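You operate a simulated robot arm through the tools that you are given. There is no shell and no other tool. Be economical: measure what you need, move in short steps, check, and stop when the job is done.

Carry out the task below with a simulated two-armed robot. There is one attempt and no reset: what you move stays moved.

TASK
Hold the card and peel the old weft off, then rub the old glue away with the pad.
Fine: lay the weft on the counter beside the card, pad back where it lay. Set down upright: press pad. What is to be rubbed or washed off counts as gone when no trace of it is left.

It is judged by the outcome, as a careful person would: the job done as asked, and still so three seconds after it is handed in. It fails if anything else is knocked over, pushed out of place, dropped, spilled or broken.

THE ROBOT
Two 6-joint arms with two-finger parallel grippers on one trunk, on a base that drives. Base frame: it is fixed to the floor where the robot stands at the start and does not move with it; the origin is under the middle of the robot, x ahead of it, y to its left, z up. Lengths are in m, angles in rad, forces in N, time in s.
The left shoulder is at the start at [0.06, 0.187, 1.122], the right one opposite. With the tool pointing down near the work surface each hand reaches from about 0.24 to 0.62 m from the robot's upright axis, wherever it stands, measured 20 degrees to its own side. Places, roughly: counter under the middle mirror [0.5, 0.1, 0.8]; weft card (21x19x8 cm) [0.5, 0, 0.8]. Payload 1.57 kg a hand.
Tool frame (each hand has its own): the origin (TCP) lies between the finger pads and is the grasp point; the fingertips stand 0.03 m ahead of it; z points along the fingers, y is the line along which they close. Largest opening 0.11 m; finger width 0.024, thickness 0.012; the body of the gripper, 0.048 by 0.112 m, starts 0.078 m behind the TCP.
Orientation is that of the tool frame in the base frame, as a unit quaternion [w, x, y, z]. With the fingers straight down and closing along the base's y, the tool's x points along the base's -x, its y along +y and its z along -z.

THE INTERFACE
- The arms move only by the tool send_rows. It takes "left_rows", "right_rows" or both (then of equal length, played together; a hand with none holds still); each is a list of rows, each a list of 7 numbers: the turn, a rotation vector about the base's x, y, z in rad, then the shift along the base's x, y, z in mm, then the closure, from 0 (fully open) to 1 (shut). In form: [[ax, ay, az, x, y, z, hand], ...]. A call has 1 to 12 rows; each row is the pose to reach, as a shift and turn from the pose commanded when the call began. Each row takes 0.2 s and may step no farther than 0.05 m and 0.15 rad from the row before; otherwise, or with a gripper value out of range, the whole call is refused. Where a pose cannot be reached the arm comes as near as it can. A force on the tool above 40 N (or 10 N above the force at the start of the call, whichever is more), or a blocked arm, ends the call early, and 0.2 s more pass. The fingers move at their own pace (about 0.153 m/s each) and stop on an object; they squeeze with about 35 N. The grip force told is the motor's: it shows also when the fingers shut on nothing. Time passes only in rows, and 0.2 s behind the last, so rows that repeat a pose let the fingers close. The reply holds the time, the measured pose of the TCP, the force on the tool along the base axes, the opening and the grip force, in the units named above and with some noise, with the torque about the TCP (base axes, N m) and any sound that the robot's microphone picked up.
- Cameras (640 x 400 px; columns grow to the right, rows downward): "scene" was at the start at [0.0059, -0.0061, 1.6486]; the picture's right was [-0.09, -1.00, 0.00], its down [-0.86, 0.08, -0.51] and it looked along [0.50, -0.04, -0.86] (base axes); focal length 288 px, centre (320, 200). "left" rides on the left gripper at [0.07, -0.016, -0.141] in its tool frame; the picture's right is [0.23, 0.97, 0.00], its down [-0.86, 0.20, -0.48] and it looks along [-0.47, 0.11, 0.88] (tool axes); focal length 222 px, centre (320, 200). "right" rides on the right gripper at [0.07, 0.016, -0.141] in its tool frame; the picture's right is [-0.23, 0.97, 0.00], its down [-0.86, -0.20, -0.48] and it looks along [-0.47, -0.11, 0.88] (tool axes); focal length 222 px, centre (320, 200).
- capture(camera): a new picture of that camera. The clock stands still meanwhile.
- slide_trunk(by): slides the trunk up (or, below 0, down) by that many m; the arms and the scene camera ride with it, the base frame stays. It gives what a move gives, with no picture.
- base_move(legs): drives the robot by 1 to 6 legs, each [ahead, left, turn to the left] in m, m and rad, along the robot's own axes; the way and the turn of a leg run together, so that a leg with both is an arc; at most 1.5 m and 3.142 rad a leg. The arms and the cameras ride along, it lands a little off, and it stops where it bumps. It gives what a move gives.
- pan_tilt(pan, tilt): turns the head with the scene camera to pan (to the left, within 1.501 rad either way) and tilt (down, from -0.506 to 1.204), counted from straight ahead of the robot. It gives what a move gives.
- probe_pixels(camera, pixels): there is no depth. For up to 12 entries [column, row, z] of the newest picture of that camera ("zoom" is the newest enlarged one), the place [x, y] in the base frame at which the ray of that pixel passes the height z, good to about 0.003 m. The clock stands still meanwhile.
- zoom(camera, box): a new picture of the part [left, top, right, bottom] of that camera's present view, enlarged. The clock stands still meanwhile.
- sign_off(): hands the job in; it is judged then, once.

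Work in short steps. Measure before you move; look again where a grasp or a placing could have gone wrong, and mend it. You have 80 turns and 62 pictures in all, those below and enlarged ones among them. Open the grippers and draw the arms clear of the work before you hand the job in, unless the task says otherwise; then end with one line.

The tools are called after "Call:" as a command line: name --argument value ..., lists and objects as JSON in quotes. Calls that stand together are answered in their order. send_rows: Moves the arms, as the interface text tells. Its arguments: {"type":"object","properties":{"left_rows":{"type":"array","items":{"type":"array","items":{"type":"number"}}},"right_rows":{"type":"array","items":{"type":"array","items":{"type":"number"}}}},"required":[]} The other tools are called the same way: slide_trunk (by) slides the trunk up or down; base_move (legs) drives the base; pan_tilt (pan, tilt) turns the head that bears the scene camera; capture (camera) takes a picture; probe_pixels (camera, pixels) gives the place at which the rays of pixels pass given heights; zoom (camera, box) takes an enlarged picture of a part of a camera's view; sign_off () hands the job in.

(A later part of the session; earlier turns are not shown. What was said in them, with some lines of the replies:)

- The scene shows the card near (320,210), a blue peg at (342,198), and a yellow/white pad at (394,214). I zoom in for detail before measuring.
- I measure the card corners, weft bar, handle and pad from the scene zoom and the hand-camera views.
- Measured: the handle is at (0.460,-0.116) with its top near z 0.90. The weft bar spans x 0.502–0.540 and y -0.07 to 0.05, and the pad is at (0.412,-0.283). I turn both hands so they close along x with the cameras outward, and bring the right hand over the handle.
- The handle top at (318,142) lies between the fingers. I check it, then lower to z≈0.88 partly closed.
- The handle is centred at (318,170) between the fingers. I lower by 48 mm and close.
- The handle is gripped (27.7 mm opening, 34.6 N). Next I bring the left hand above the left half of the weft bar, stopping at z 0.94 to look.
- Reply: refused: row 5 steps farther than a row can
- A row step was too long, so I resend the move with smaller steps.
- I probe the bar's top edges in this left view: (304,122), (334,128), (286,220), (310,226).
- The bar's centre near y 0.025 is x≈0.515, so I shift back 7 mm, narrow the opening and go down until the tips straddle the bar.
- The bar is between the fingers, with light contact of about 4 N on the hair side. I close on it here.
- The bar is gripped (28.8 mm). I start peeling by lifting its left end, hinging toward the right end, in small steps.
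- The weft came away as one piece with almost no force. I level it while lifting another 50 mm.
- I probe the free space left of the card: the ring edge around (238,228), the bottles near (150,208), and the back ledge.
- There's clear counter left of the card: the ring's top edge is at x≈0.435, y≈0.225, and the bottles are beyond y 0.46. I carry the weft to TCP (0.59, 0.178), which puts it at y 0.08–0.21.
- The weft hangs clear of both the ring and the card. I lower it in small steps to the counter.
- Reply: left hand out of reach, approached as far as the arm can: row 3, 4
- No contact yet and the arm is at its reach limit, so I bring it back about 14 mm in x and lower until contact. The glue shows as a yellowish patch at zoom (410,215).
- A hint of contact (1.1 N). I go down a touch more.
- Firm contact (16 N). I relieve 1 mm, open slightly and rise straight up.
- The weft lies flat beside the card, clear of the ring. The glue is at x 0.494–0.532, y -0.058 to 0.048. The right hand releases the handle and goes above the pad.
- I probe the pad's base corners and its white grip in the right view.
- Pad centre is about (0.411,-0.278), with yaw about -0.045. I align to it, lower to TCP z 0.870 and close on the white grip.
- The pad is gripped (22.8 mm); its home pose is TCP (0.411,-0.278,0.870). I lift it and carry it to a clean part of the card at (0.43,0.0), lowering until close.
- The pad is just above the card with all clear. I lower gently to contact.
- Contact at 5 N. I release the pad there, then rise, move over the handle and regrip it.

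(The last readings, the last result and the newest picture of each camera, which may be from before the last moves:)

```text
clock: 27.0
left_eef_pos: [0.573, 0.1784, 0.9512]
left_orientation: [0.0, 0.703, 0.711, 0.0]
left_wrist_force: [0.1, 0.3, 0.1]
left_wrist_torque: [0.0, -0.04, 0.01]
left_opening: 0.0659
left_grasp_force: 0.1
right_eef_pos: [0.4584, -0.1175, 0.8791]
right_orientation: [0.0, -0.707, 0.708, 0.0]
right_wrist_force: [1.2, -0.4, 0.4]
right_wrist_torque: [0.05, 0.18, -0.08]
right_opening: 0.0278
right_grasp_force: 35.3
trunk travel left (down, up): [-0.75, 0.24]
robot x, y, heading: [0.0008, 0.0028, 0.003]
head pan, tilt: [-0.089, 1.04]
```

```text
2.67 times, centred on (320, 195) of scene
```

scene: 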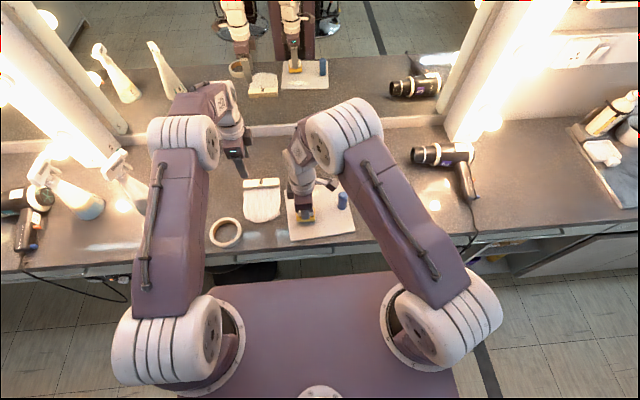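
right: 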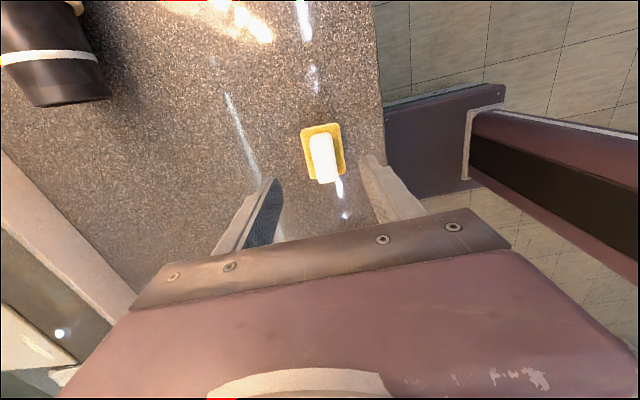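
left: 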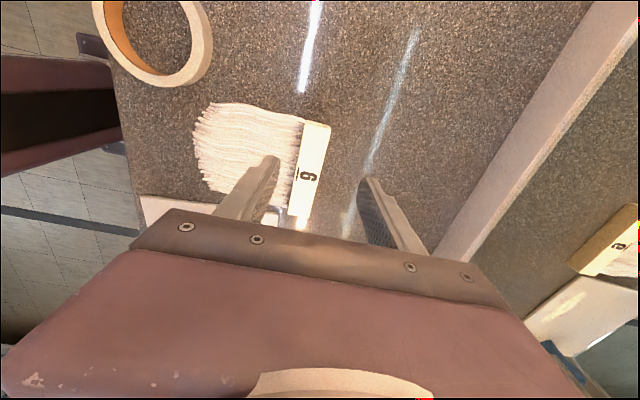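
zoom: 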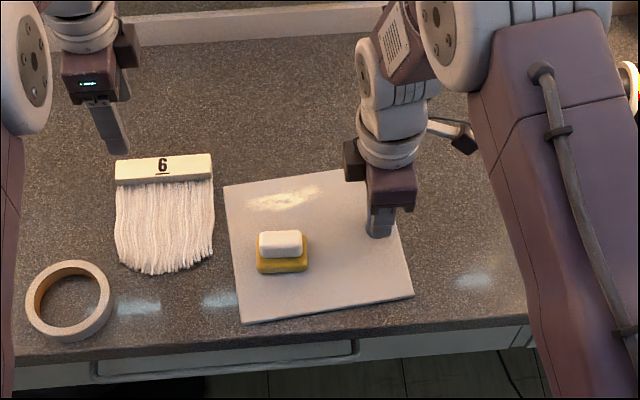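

The handle is regripped and the pad sits on the card at about (0.430,0.0015). The left hand goes over the pad.

Call:
send_rows --left_rows '[[0, 0, -0.01, -24, -30, 10, 0.4], [0, 0, -0.02, -48, -60, 10, 0.4], [0, 0, -0.03, -72, -90, 10, 0.4], [0, 0, -0.04, -96, -120, 5, 0.4], [0, 0, -0.05, -120, -150, 0, 0.4], [0, 0, -0.057, -143, -177, 0, 0.4], [0, 0, -0.057, -143, -177, 0, 0.4]]'

Call:
capture --camera "left"

```text
clock: 28.6
left_eef_pos: [0.4283, -0.0025, 0.9471]
left_orientation: [0.0, 0.724, 0.69, 0.0]
left_wrist_force: [0.0, 0.8, -0.1]
left_wrist_torque: [-0.02, -0.02, 0.0]
left_opening: 0.066
left_grasp_force: 0.2
right_eef_pos: [0.4598, -0.1158, 0.8793]
right_orientation: [0.0, 0.707, -0.707, 0.0]
right_wrist_force: [0.3, -0.4, 1.8]
right_wrist_torque: [0.05, 0.29, 0.04]
right_opening: 0.0279
right_grasp_force: 34.9
trunk travel left (down, up): [-0.75, 0.24]
robot x, y, heading: [0.0023, 0.0017, 0.001]
head pan, tilt: [-0.089, 1.04]
```

```text
28 pictures are left
```

left: 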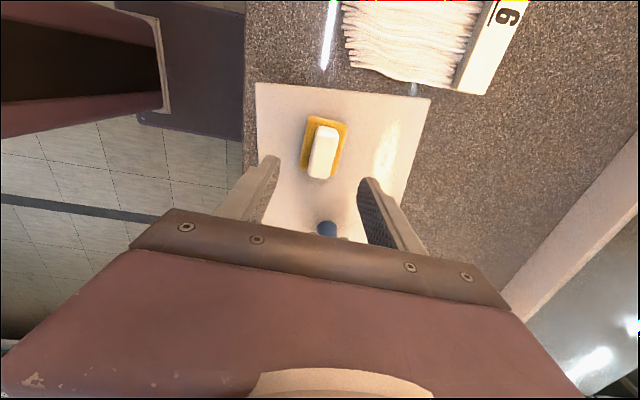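

The pad grip at (323,152) lies between the fingers. I check its position first.

Call:
probe_pixels --camera "left" --pixels '[[316, 127, 0.868], [338, 130, 0.868], [310, 176, 0.868], [331, 178, 0.868], [308, 116, 0.832], [348, 122, 0.832]]'

```text
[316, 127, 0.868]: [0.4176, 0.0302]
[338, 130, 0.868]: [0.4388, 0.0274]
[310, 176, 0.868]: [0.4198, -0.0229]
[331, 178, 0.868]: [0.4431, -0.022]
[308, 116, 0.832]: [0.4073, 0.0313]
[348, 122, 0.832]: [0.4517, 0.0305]
```

Grip centre is (0.430,0.003). I lower to z≈0.880 and close.

Call:
send_rows --left_rows '[[0, 0, 0, 0, 2, -35, 0.45], [0, 0, 0, 0, 2, -60, 0.45], [0, 0, 0, 0, 2, -70, 0.45], [0, 0, 0, 0, 2, -70, 0.75], [0, 0, 0, 0, 2, -70, 1], [0, 0, 0, 0, 2, -70, 1], [0, 0, 0, 0, 2, -70, 1]]'

Call:
zoom --camera "scene" --box '[260, 150, 380, 250]'

```text
clock: 30.2
left_eef_pos: [0.4268, -0.0013, 0.88]
left_orientation: [0.0, 0.724, 0.69, -0.001]
left_wrist_force: [-0.3, 0.0, -0.3]
left_wrist_torque: [-0.01, 0.01, -0.03]
left_opening: 0.0229
left_grasp_force: 34.9
right_eef_pos: [0.4586, -0.1164, 0.8782]
right_orientation: [0.0, 0.707, -0.707, 0.0]
right_wrist_force: [0.0, -0.6, 3.2]
right_wrist_torque: [0.06, 0.42, -0.07]
right_opening: 0.0277
right_grasp_force: 35.4
trunk travel left (down, up): [-0.75, 0.24]
robot x, y, heading: [-0.0032, 0.0011, 0.002]
head pan, tilt: [-0.089, 1.04]
```

```text
4.00 times, centred on (320, 200) of scene
```

zoom: 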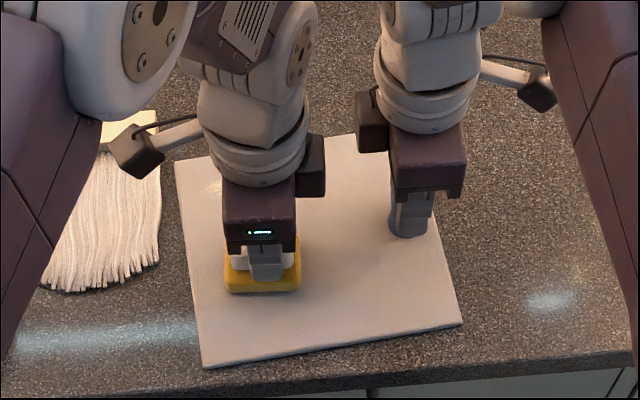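

The pad is held by the left hand. The wrist boxes at (325,165) and (365,120) could come close, so I start with the left part of the glue: lift, move to (0.512,0.02), press lightly.

Call:
send_rows --left_rows '[[0, 0, 0.045, 0, 5, 12, 1], [0, 0, 0.1, 28, 10, 15, 1], [0, 0, 0.15, 56, 15, 15, 1], [0, 0, 0.2, 84, 20, 15, 1], [0, 0, 0.2, 84, 20, 4, 1], [0, 0, 0.2, 84, 20, 0, 1], [0, 0, 0.2, 84, 20, -2, 1]]'

Call:
zoom --camera "scene" --box '[260, 130, 380, 250]'

```text
clock: 31.8
left_eef_pos: [0.5125, 0.0223, 0.879]
left_orientation: [0.002, 0.652, 0.758, 0.0]
left_wrist_force: [-8.5, -4.2, 29.0]
left_wrist_torque: [-0.17, 0.41, -0.18]
left_opening: 0.0227
left_grasp_force: 35.0
right_eef_pos: [0.4576, -0.1148, 0.8789]
right_orientation: [-0.001, 0.707, -0.707, 0.0]
right_wrist_force: [8.0, 3.9, -10.6]
right_wrist_torque: [-0.67, 0.85, -0.29]
right_opening: 0.028
right_grasp_force: 34.9
trunk travel left (down, up): [-0.75, 0.24]
robot x, y, heading: [0.0013, 0.0036, 0.004]
head pan, tilt: [-0.089, 1.04]
```

```text
3.33 times, centred on (320, 190) of scene
```

zoom: 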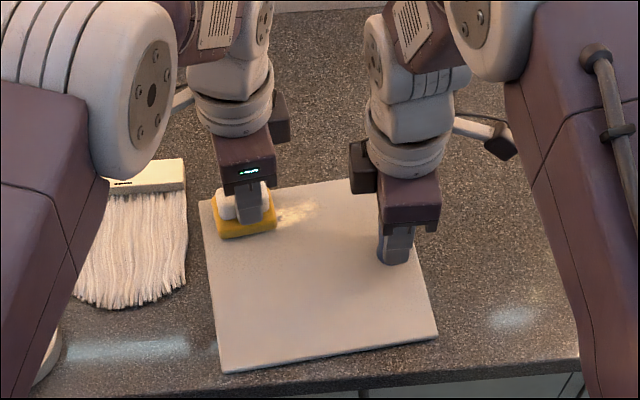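

29 N is too hard, so I ease up 1 mm and stroke along the glue, staying clear of the right wrist.

Call:
send_rows --left_rows '[[0, 0, 0, 0, 0, 1, 1], [0, 0, 0, 0, 5, 1, 1], [0, 0, 0, 0, -10, 1, 1], [0, 0, 0, 0, -25, 1, 1], [0, 0, 0, 0, -35, 1, 1], [0, 0, 0, 0, -20, 1, 1], [0, 0, 0, 0, -5, 1, 1], [0, 0, 0, 0, 6, 1, 1], [0, 0, 0, 0, -10, 1, 1], [0, 0, 0, 0, -25, 1, 1], [0, 0, 0, 0, -35, 1, 1]]'

Call:
zoom --camera "scene" --box '[260, 130, 380, 250]'

```text
clock: 34.2
left_eef_pos: [0.5157, -0.0102, 0.8784]
left_orientation: [0.0, 0.651, 0.759, 0.001]
left_wrist_force: [0.9, 4.0, 8.0]
left_wrist_torque: [0.16, -0.02, -0.03]
left_opening: 0.0228
left_grasp_force: 35.3
right_eef_pos: [0.4582, -0.1163, 0.8789]
right_orientation: [0.0, -0.707, 0.707, 0.0]
right_wrist_force: [-0.9, -2.8, -0.3]
right_wrist_torque: [0.17, 0.81, -0.12]
right_opening: 0.0277
right_grasp_force: 35.6
trunk travel left (down, up): [-0.75, 0.24]
robot x, y, heading: [-0.0012, -0.0002, 0.002]
head pan, tilt: [-0.089, 1.04]
```

```text
3.33 times, centred on (320, 190) of scene
```

zoom: 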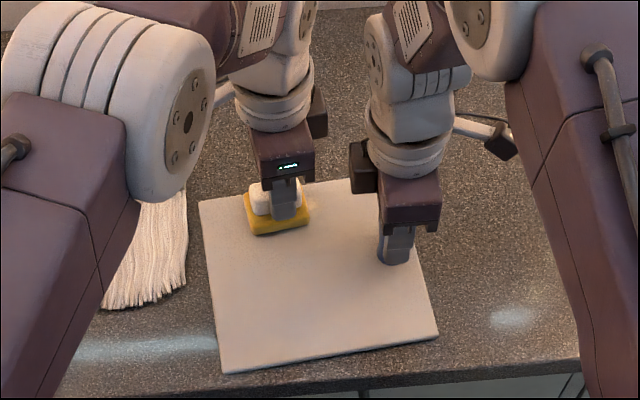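

The pad is rubbing at 8 N and the glue under it looks smeared off. Wrist clearance still looks fine, so I extend the strokes 20 mm further right for the remaining end.

Call:
send_rows --left_rows '[[0, 0, 0, 0, -6, 0, 1], [0, 0, 0, 0, -12, 0, 1], [0, 0, 0, 0, -18, 0, 1], [0, 0, 0, 0, -22, 0, 1], [0, 0, 0, 5, -10, 0, 1], [0, 0, 0, 5, 5, 0, 1], [0, 0, 0, 5, -10, 0, 1], [0, 0, 0, 5, -22, 0, 1], [0, 0, 0, -5, -22, 0, 1], [0, 0, 0, -5, -8, 0, 1], [0, 0, 0, -5, 10, 0, 1]]'

Call:
zoom --camera "scene" --box '[260, 130, 380, 250]'

```text
clock: 36.6
left_eef_pos: [0.507, -0.0016, 0.8772]
left_orientation: [0.002, 0.652, 0.758, 0.0]
left_wrist_force: [-0.7, -7.9, 20.5]
left_wrist_torque: [-0.24, 0.09, 0.02]
left_opening: 0.0228
left_grasp_force: 35.9
right_eef_pos: [0.4586, -0.1166, 0.8782]
right_orientation: [0.001, -0.707, 0.707, -0.001]
right_wrist_force: [2.0, 6.3, -8.4]
right_wrist_torque: [-0.31, 0.96, -0.01]
right_opening: 0.028
right_grasp_force: 34.9
trunk travel left (down, up): [-0.75, 0.24]
robot x, y, heading: [0.0032, -0.0002, -0.004]
head pan, tilt: [-0.089, 1.04]
```

```text
3.33 times, centred on (320, 190) of scene
```

zoom: 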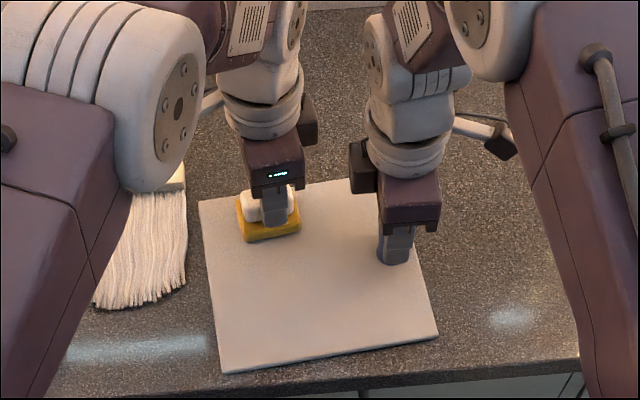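

I add strokes over the left end with small x offsets, then lift and bring the pad back over the clean part to inspect.

Call:
send_rows --left_rows '[[0, 0, 0, 0, 14, 0.5, 1], [0, 0, 0, 0, 28, 0.5, 1], [0, 0, 0, 8, 30, 0.5, 1], [0, 0, 0, 12, 18, 0.5, 1], [0, 0, 0, 12, 4, 0.5, 1], [0, 0, 0, 12, -10, 0.5, 1], [0, 0, 0, 12, -24, 0.5, 1], [0, 0, 0, 12, -28, 0.5, 1], [0, 0, 0, 12, -10, 15, 1], [0, 0, -0.1, -25, -5, 25, 1], [0, 0, -0.2, -65, -3, 25, 1], [0, 0, -0.2, -78, 0, 25, 1]]'

Call:
zoom --camera "scene" --box '[260, 150, 380, 250]'

Call:
zoom --camera "left" --box '[200, 60, 480, 250]'

```text
clock: 39.2
left_eef_pos: [0.4299, -0.0001, 0.9021]
left_orientation: [0.0, 0.724, 0.689, -0.001]
left_wrist_force: [0.1, 0.1, -0.4]
left_wrist_torque: [-0.01, -0.01, 0.01]
left_opening: 0.0227
left_grasp_force: 34.7
right_eef_pos: [0.4584, -0.1164, 0.8796]
right_orientation: [0.0, 0.707, -0.707, 0.001]
right_wrist_force: [0.8, 0.8, 5.7]
right_wrist_torque: [0.01, 0.67, -0.08]
right_opening: 0.0276
right_grasp_force: 35.4
trunk travel left (down, up): [-0.75, 0.24]
robot x, y, heading: [0.0007, -0.0, 0.0]
head pan, tilt: [-0.089, 1.04]
```

```text
4.00 times, centred on (320, 200) of scene
```

zoom: 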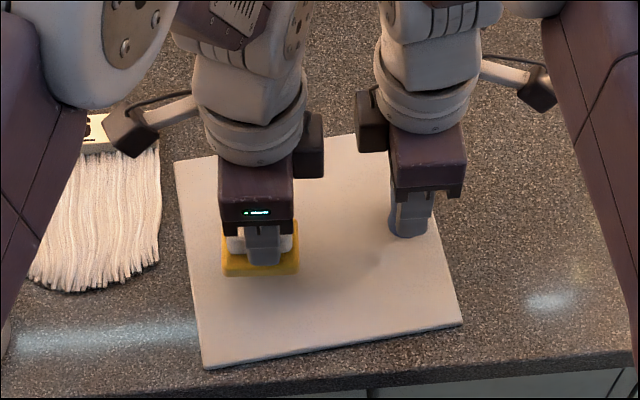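

```text
2.11 times, centred on (340, 155) of left
```

zoom: 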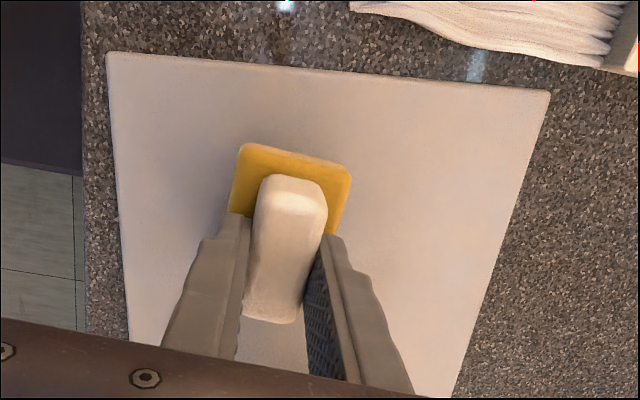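

The glue area looks clean as far as visible. I set the pad back on the near part of the card and withdraw the left hand to inspect fully.

Call:
send_rows --left_rows '[[0, 0, 0, 0, 0, -12, 1], [0, 0, 0, 0, 0, -19, 1], [0, 0, 0, 0, 0, -22, 1], [0, 0, 0, 0, 0, -23, 1]]'

```text
clock: 40.2
left_eef_pos: [0.4287, -0.0019, 0.8812]
left_orientation: [0.0, 0.724, 0.69, 0.0]
left_wrist_force: [-0.1, -0.4, -0.8]
left_wrist_torque: [0.01, 0.0, 0.03]
left_opening: 0.0228
left_grasp_force: 35.1
right_eef_pos: [0.4596, -0.1165, 0.8783]
right_orientation: [-0.001, -0.707, 0.707, 0.0]
right_wrist_force: [1.0, 0.4, 7.8]
right_wrist_torque: [0.03, 0.52, -0.16]
right_opening: 0.0278
right_grasp_force: 35.3
trunk travel left (down, up): [-0.75, 0.24]
robot x, y, heading: [-0.001, 0.0023, -0.001]
head pan, tilt: [-0.089, 1.04]
```

Still no contact, so I lower 2 mm more, release, rise and move the left hand away.

Call:
send_rows --left_rows '[[0, 0, 0, 0, 0, -1, 1], [0, 0, 0, 0, 0, -2, 1], [0, 0, 0, 0, 0, -2, 0.7], [0, 0, 0, 0, 0, -2, 0.5], [0, 0, 0, 0, 0, 35, 0.4], [0, 0, 0, 0, 0, 75, 0.4], [0, 0, 0, 10, 45, 85, 0.4], [0, 0, 0, 20, 90, 95, 0.4], [0, 0, 0, 30, 135, 105, 0.4], [0, 0, 0, 30, 180, 110, 0.4]]'

Call:
zoom --camera "scene" --box '[270, 160, 370, 245]'

Call:
capture --camera "left"

```text
clock: 42.4
left_eef_pos: [0.4599, 0.1822, 0.9919]
left_orientation: [0.0, 0.724, 0.69, -0.001]
left_wrist_force: [0.8, 0.7, 0.2]
left_wrist_torque: [-0.03, 0.01, 0.01]
left_opening: 0.0661
left_grasp_force: 0.1
right_eef_pos: [0.4605, -0.1154, 0.8791]
right_orientation: [0.001, 0.707, -0.707, 0.002]
right_wrist_force: [0.1, 1.2, 4.3]
right_wrist_torque: [0.18, 0.26, -0.01]
right_opening: 0.0278
right_grasp_force: 35.2
trunk travel left (down, up): [-0.75, 0.24]
robot x, y, heading: [-0.0002, 0.0032, -0.001]
head pan, tilt: [-0.089, 1.04]
```

```text
4.71 times, centred on (320, 202) of scene
```

zoom: 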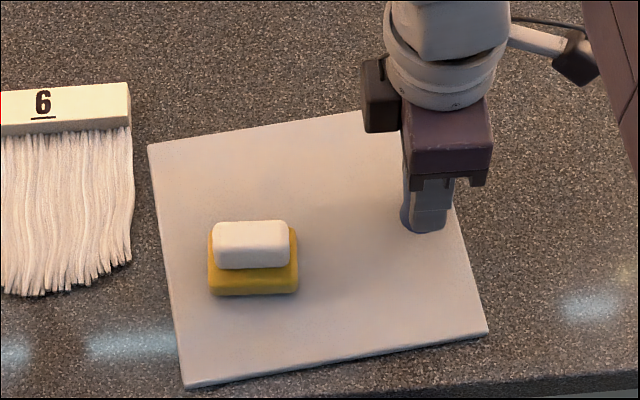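

```text
20 pictures are left
```

left: 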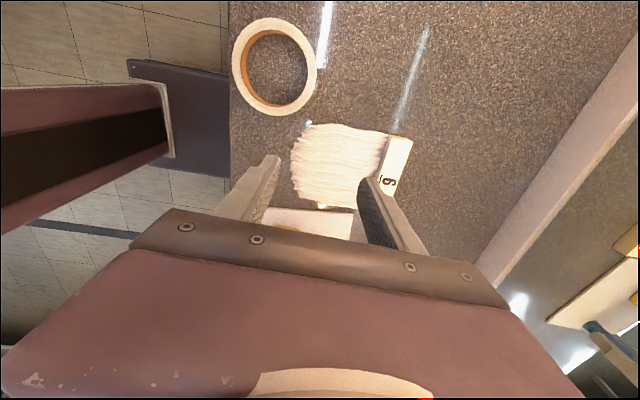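

The card looks clean. I zoom tightly on the glue region to look for traces.

Call:
zoom --camera "scene" --box '[294, 180, 354, 216]'

```text
10.67 times, centred on (324, 198) of scene
```

zoom: 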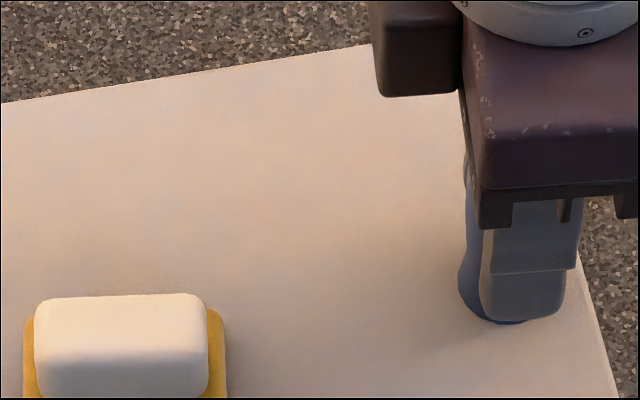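

No trace visible. Now the right hand releases the handle and goes above the pad, which should be near (0.431,-0.004).

Call:
send_rows --right_rows '[[0, 0, 0, 0, 0, 0, 0.7], [0, 0, 0, 0, 0, 0, 0.4], [0, 0, 0, 0, 0, 40, 0.4], [0, 0, 0, 0, 0, 75, 0.4], [0, 0, -0.02, -10, 38, 75, 0.4], [0, 0, -0.045, -20, 76, 75, 0.4], [0, 0, -0.045, -28, 113, 75, 0.4], [0, 0, -0.045, -28, 113, 75, 0.4]]'

Call:
capture --camera "right"

```text
clock: 44.2
left_eef_pos: [0.4591, 0.1793, 0.9901]
left_orientation: [0.001, 0.724, 0.69, 0.0]
left_wrist_force: [-1.0, -0.4, -0.4]
left_wrist_torque: [0.03, -0.01, 0.0]
left_opening: 0.0658
left_grasp_force: 0.1
right_eef_pos: [0.4351, -0.0057, 0.9522]
right_orientation: [0.0, -0.691, 0.723, 0.0]
right_wrist_force: [-0.3, -0.2, -0.3]
right_wrist_torque: [0.0, -0.01, 0.01]
right_opening: 0.0659
right_grasp_force: 0.0
trunk travel left (down, up): [-0.75, 0.24]
robot x, y, heading: [0.0002, -0.0007, -0.001]
head pan, tilt: [-0.089, 1.04]
```

```text
18 pictures are left
```

right: 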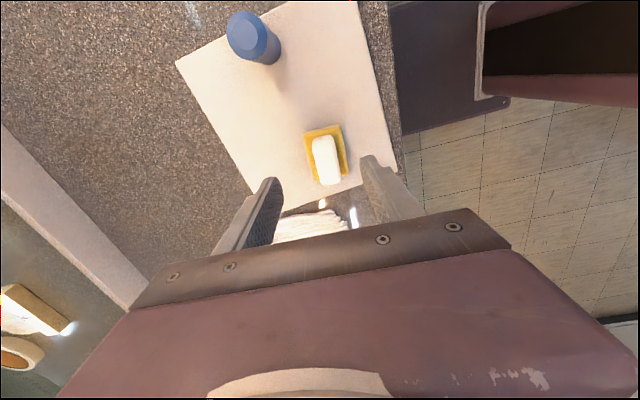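

I probe the grip corners and glue area in this view.

Call:
probe_pixels --camera "right" --pixels '[[313, 138, 0.869], [334, 135, 0.869], [340, 182, 0.869], [319, 186, 0.869], [304, 131, 0.834], [341, 124, 0.834], [348, 174, 0.83]]'

Call:
zoom --camera "right" --box '[170, 50, 400, 210]'

```text
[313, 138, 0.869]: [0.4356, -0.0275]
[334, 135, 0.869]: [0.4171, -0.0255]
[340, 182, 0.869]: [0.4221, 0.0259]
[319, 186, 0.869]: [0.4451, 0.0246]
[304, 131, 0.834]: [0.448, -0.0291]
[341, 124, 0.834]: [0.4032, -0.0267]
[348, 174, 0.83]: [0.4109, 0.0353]
```

```text
2.50 times, centred on (285, 130) of right
```

zoom: 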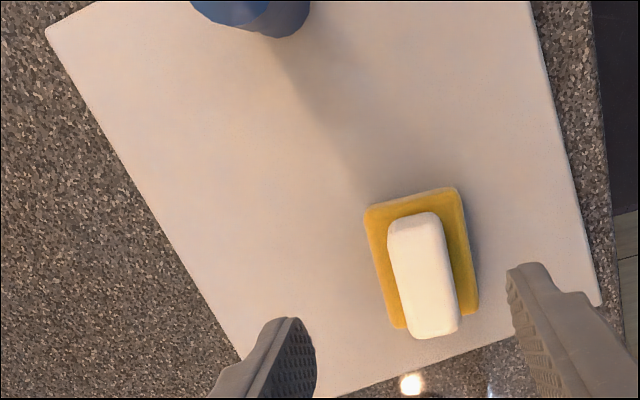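

The whole card top is clean here. Pad centre is about (0.430,-0.001), so I lower, grip and lift it.

Call:
send_rows --right_rows '[[0, 0, 0, 0, 3, -35, 0.45], [0, 0, 0, 0, 3, -60, 0.45], [0, 0, 0, 0, 3, -74, 0.45], [0, 0, 0, 0, 3, -74, 0.75], [0, 0, 0, 0, 3, -74, 1], [0, 0, 0, 0, 3, -74, 1], [0, 0, 0, 0, 3, -74, 1], [0, 0, 0, 0, 3, -50, 1], [0, 0, 0, 0, 3, -10, 1], [0, 0, 0, 0, 3, 30, 1]]'

Call:
zoom --camera "scene" --box '[250, 140, 410, 250]'

```text
clock: 46.4
left_eef_pos: [0.4582, 0.1805, 0.9896]
left_orientation: [0.0, 0.724, 0.69, 0.0]
left_wrist_force: [-0.4, 0.0, 0.0]
left_wrist_torque: [0.05, 0.01, -0.04]
left_opening: 0.0661
left_grasp_force: 0.0
right_eef_pos: [0.4311, -0.0002, 0.9808]
right_orientation: [0.0, -0.691, 0.723, 0.0]
right_wrist_force: [0.1, 0.0, -1.3]
right_wrist_torque: [0.02, -0.01, 0.02]
right_opening: 0.023
right_grasp_force: 34.8
trunk travel left (down, up): [-0.75, 0.24]
robot x, y, heading: [0.0024, 0.0016, -0.005]
head pan, tilt: [-0.089, 1.04]
```

```text
3.64 times, centred on (330, 195) of scene
```

zoom: 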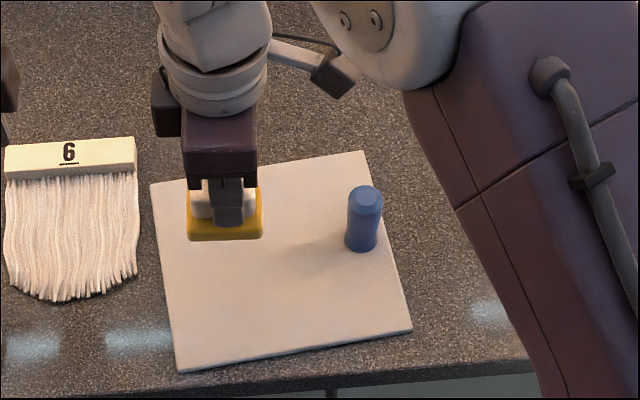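

The pad is lifted. I carry it home along the front of the handle and lower to just above the counter.

Call:
send_rows --right_rows '[[0, 0, 0, -8, -46, 0, 1], [0, 0, 0, -16, -92, 0, 1], [0, 0, 0, -19, -138, 0, 1], [0, 0, 0, -19, -184, 0, 1], [0, 0, 0, -19, -230, 0, 1], [0, 0, 0, -19, -276, 0, 1], [0, 0, 0, -19, -276, -40, 1], [0, 0, 0, -19, -276, -80, 1], [0, 0, 0, -19, -276, -106, 1], [0, 0, 0, -19, -276, -106, 1]]'

Call:
zoom --camera "scene" --box '[340, 170, 440, 250]'

```text
clock: 48.6
left_eef_pos: [0.4585, 0.1804, 0.9903]
left_orientation: [0.0, 0.723, 0.691, 0.0]
left_wrist_force: [0.0, -0.8, 0.0]
left_wrist_torque: [-0.04, 0.01, 0.01]
left_opening: 0.0659
left_grasp_force: 0.1
right_eef_pos: [0.4117, -0.2761, 0.8793]
right_orientation: [0.0, -0.691, 0.723, 0.0]
right_wrist_force: [-0.5, 0.6, -0.6]
right_wrist_torque: [-0.01, -0.01, 0.01]
right_opening: 0.023
right_grasp_force: 34.9
trunk travel left (down, up): [-0.75, 0.24]
robot x, y, heading: [-0.0014, -0.0007, -0.0]
head pan, tilt: [-0.089, 1.04]
```

```text
5.00 times, centred on (390, 210) of scene
```

zoom: 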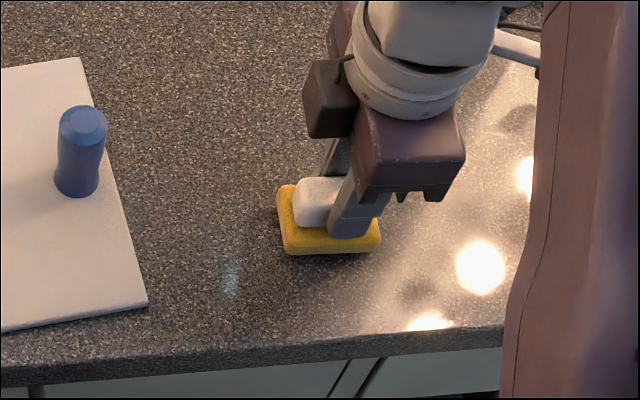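

Compared with the original picture (lower-left corner at (297,262)), the pad is about 7 mm too far left in the hand. I shift -7 mm in y, lower nearly to the counter and compare again.

Call:
send_rows --right_rows '[[0, 0, 0, 0, -7, 0, 1], [0, 0, 0, 0, -7, -4, 1], [0, 0, 0, 0, -7, -6, 1]]'

Call:
zoom --camera "scene" --box '[340, 170, 440, 250]'

```text
clock: 49.4
left_eef_pos: [0.4585, 0.1814, 0.991]
left_orientation: [0.001, 0.723, 0.69, 0.0]
left_wrist_force: [0.1, 0.1, -0.2]
left_wrist_torque: [0.01, -0.01, 0.03]
left_opening: 0.0659
left_grasp_force: 0.0
right_eef_pos: [0.4116, -0.2826, 0.8743]
right_orientation: [0.0, -0.691, 0.723, 0.001]
right_wrist_force: [0.9, 0.2, 3.0]
right_wrist_torque: [0.07, -0.01, 0.0]
right_opening: 0.0225
right_grasp_force: 34.7
trunk travel left (down, up): [-0.75, 0.24]
robot x, y, heading: [0.0006, -0.0012, 0.005]
head pan, tilt: [-0.089, 1.04]
```

```text
5.00 times, centred on (390, 210) of scene
```

zoom: 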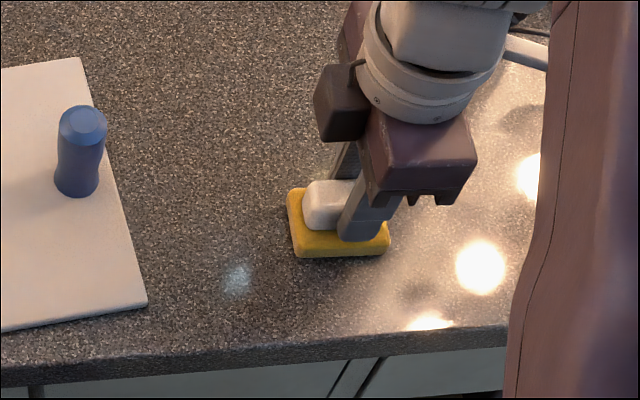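

Columns now match home, and rows are 3–4 px higher, which may be remaining height. I lower slightly and watch the force.

Call:
send_rows --right_rows '[[0, 0, 0, 0, 0, -1, 1], [0, 0, 0, 0, 0, -2, 1]]'

```text
clock: 50.0
left_eef_pos: [0.4576, 0.1818, 0.9928]
left_orientation: [0.001, 0.723, 0.69, 0.0]
left_wrist_force: [0.5, 0.1, 0.5]
left_wrist_torque: [0.03, 0.0, 0.02]
left_opening: 0.0662
left_grasp_force: 0.1
right_eef_pos: [0.4131, -0.2829, 0.8732]
right_orientation: [0.001, -0.691, 0.723, -0.002]
right_wrist_force: [0.2, -1.7, 21.7]
right_wrist_torque: [0.18, 0.16, -0.04]
right_opening: 0.0228
right_grasp_force: 35.0
trunk travel left (down, up): [-0.75, 0.24]
robot x, y, heading: [-0.0028, 0.0007, 0.002]
head pan, tilt: [-0.089, 1.04]
```

It's in firm contact. I ease up, shift -2 mm in x, touch down again, release and rise.

Call:
send_rows --right_rows '[[0, 0, 0, 0, 0, 2.5, 1], [0, 0, 0, -2, 0, 2.5, 1], [0, 0, 0, -2, 0, 1, 1], [0, 0, 0, -2, 0, 1, 0.75], [0, 0, 0, -2, 0, 1, 0.5], [0, 0, 0, -2, 0, 25, 0.4], [0, 0, 0, -2, 0, 70, 0.4], [0, 0, 0, -2, -20, 110, 0.3]]'

Call:
zoom --camera "scene" --box '[340, 170, 440, 250]'

```text
clock: 51.8
left_eef_pos: [0.458, 0.1798, 0.9908]
left_orientation: [0.0, 0.724, 0.69, 0.0]
left_wrist_force: [0.2, 0.2, -0.2]
left_wrist_torque: [0.02, -0.01, 0.0]
left_opening: 0.066
left_grasp_force: 0.1
right_eef_pos: [0.4105, -0.3043, 0.9814]
right_orientation: [0.0, -0.691, 0.723, 0.0]
right_wrist_force: [0.0, 0.4, 0.0]
right_wrist_torque: [0.03, -0.02, 0.0]
right_opening: 0.0768
right_grasp_force: 0.0
trunk travel left (down, up): [-0.75, 0.24]
robot x, y, heading: [-0.0011, 0.0008, 0.002]
head pan, tilt: [-0.089, 1.04]
```

```text
5.00 times, centred on (390, 210) of scene
```

zoom: 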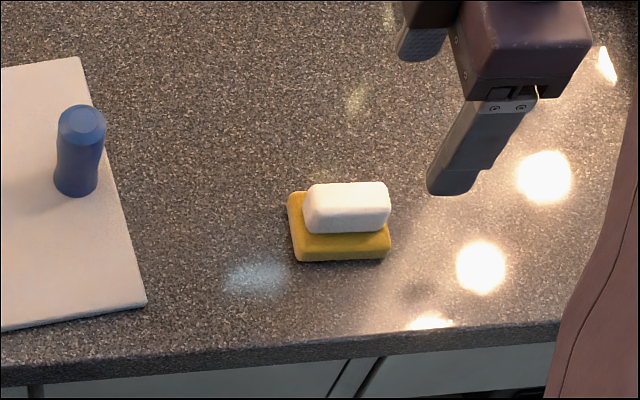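

The pad sits upright within about 1–2 mm of home. I raise both arms clear and take a last look at everything.

Call:
send_rows --left_rows '[[0, 0, 0, 0, 10, 40, 0], [0, 0, 0, -5, 20, 80, 0], [0, 0, 0, -10, 30, 120, 0], [0, 0, 0, -15, 40, 150, 0]]' --right_rows '[[0, 0, 0, 0, 0, 40, 0], [0, 0, 0, 0, 0, 80, 0], [0, 0, 0, 0, 0, 110, 0], [0, 0, 0, 0, 0, 110, 0]]'

Call:
capture --camera "scene"

Call:
zoom --camera "scene" --box '[230, 165, 370, 250]'

Call:
zoom --camera "scene" --box '[285, 178, 345, 212]'

```text
clock: 52.8
left_eef_pos: [0.4452, 0.2199, 1.1425]
left_orientation: [0.0, 0.724, 0.69, 0.0]
left_wrist_force: [-0.7, -0.7, 0.1]
left_wrist_torque: [-0.01, 0.0, 0.0]
left_opening: 0.1103
left_grasp_force: 0.0
right_eef_pos: [0.4082, -0.3012, 1.093]
right_orientation: [0.0, -0.691, 0.723, 0.0]
right_wrist_force: [0.4, 0.0, -0.4]
right_wrist_torque: [0.0, -0.01, 0.02]
right_opening: 0.11
right_grasp_force: 0.0
trunk travel left (down, up): [-0.75, 0.24]
robot x, y, heading: [-0.002, 0.0016, 0.003]
head pan, tilt: [-0.089, 1.04]
```

```text
12 pictures are left
```

scene: 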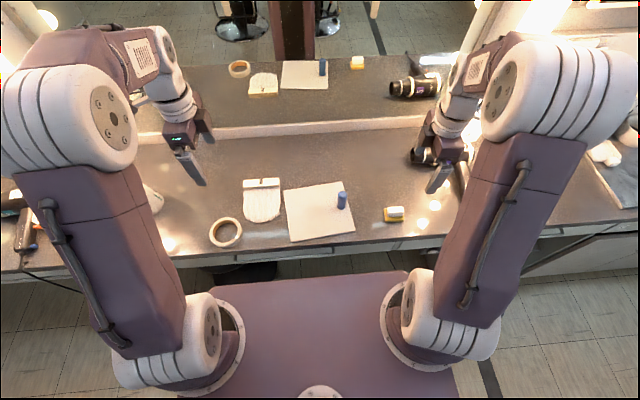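

```text
4.57 times, centred on (300, 208) of scene
```

zoom: 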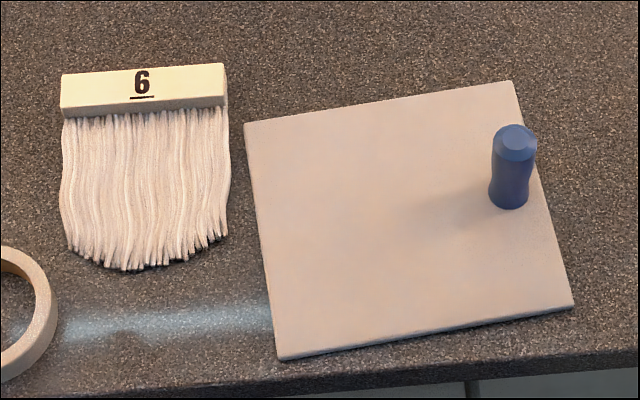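

```text
10.67 times, centred on (315, 195) of scene
```

zoom: 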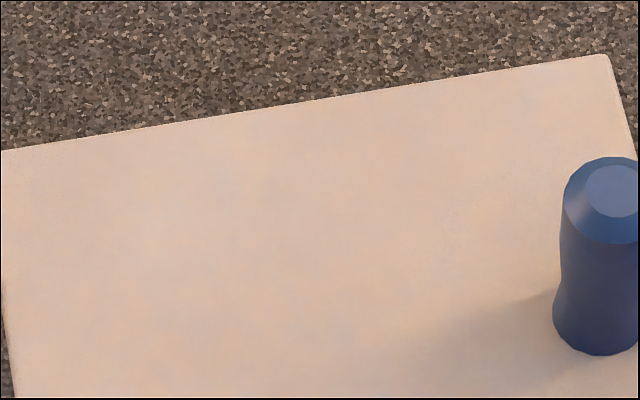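

The card is clean with no glue visible, the weft lies beside it, the pad is back in place and both arms are clear. I hand the job in.

Call:
sign_off

```text
The job is handed in.
```

The old weft is peeled off and lying on the counter beside the card. The glue is rubbed away with no trace visible, and the pad is back upright where it lay, to within about 2 mm.
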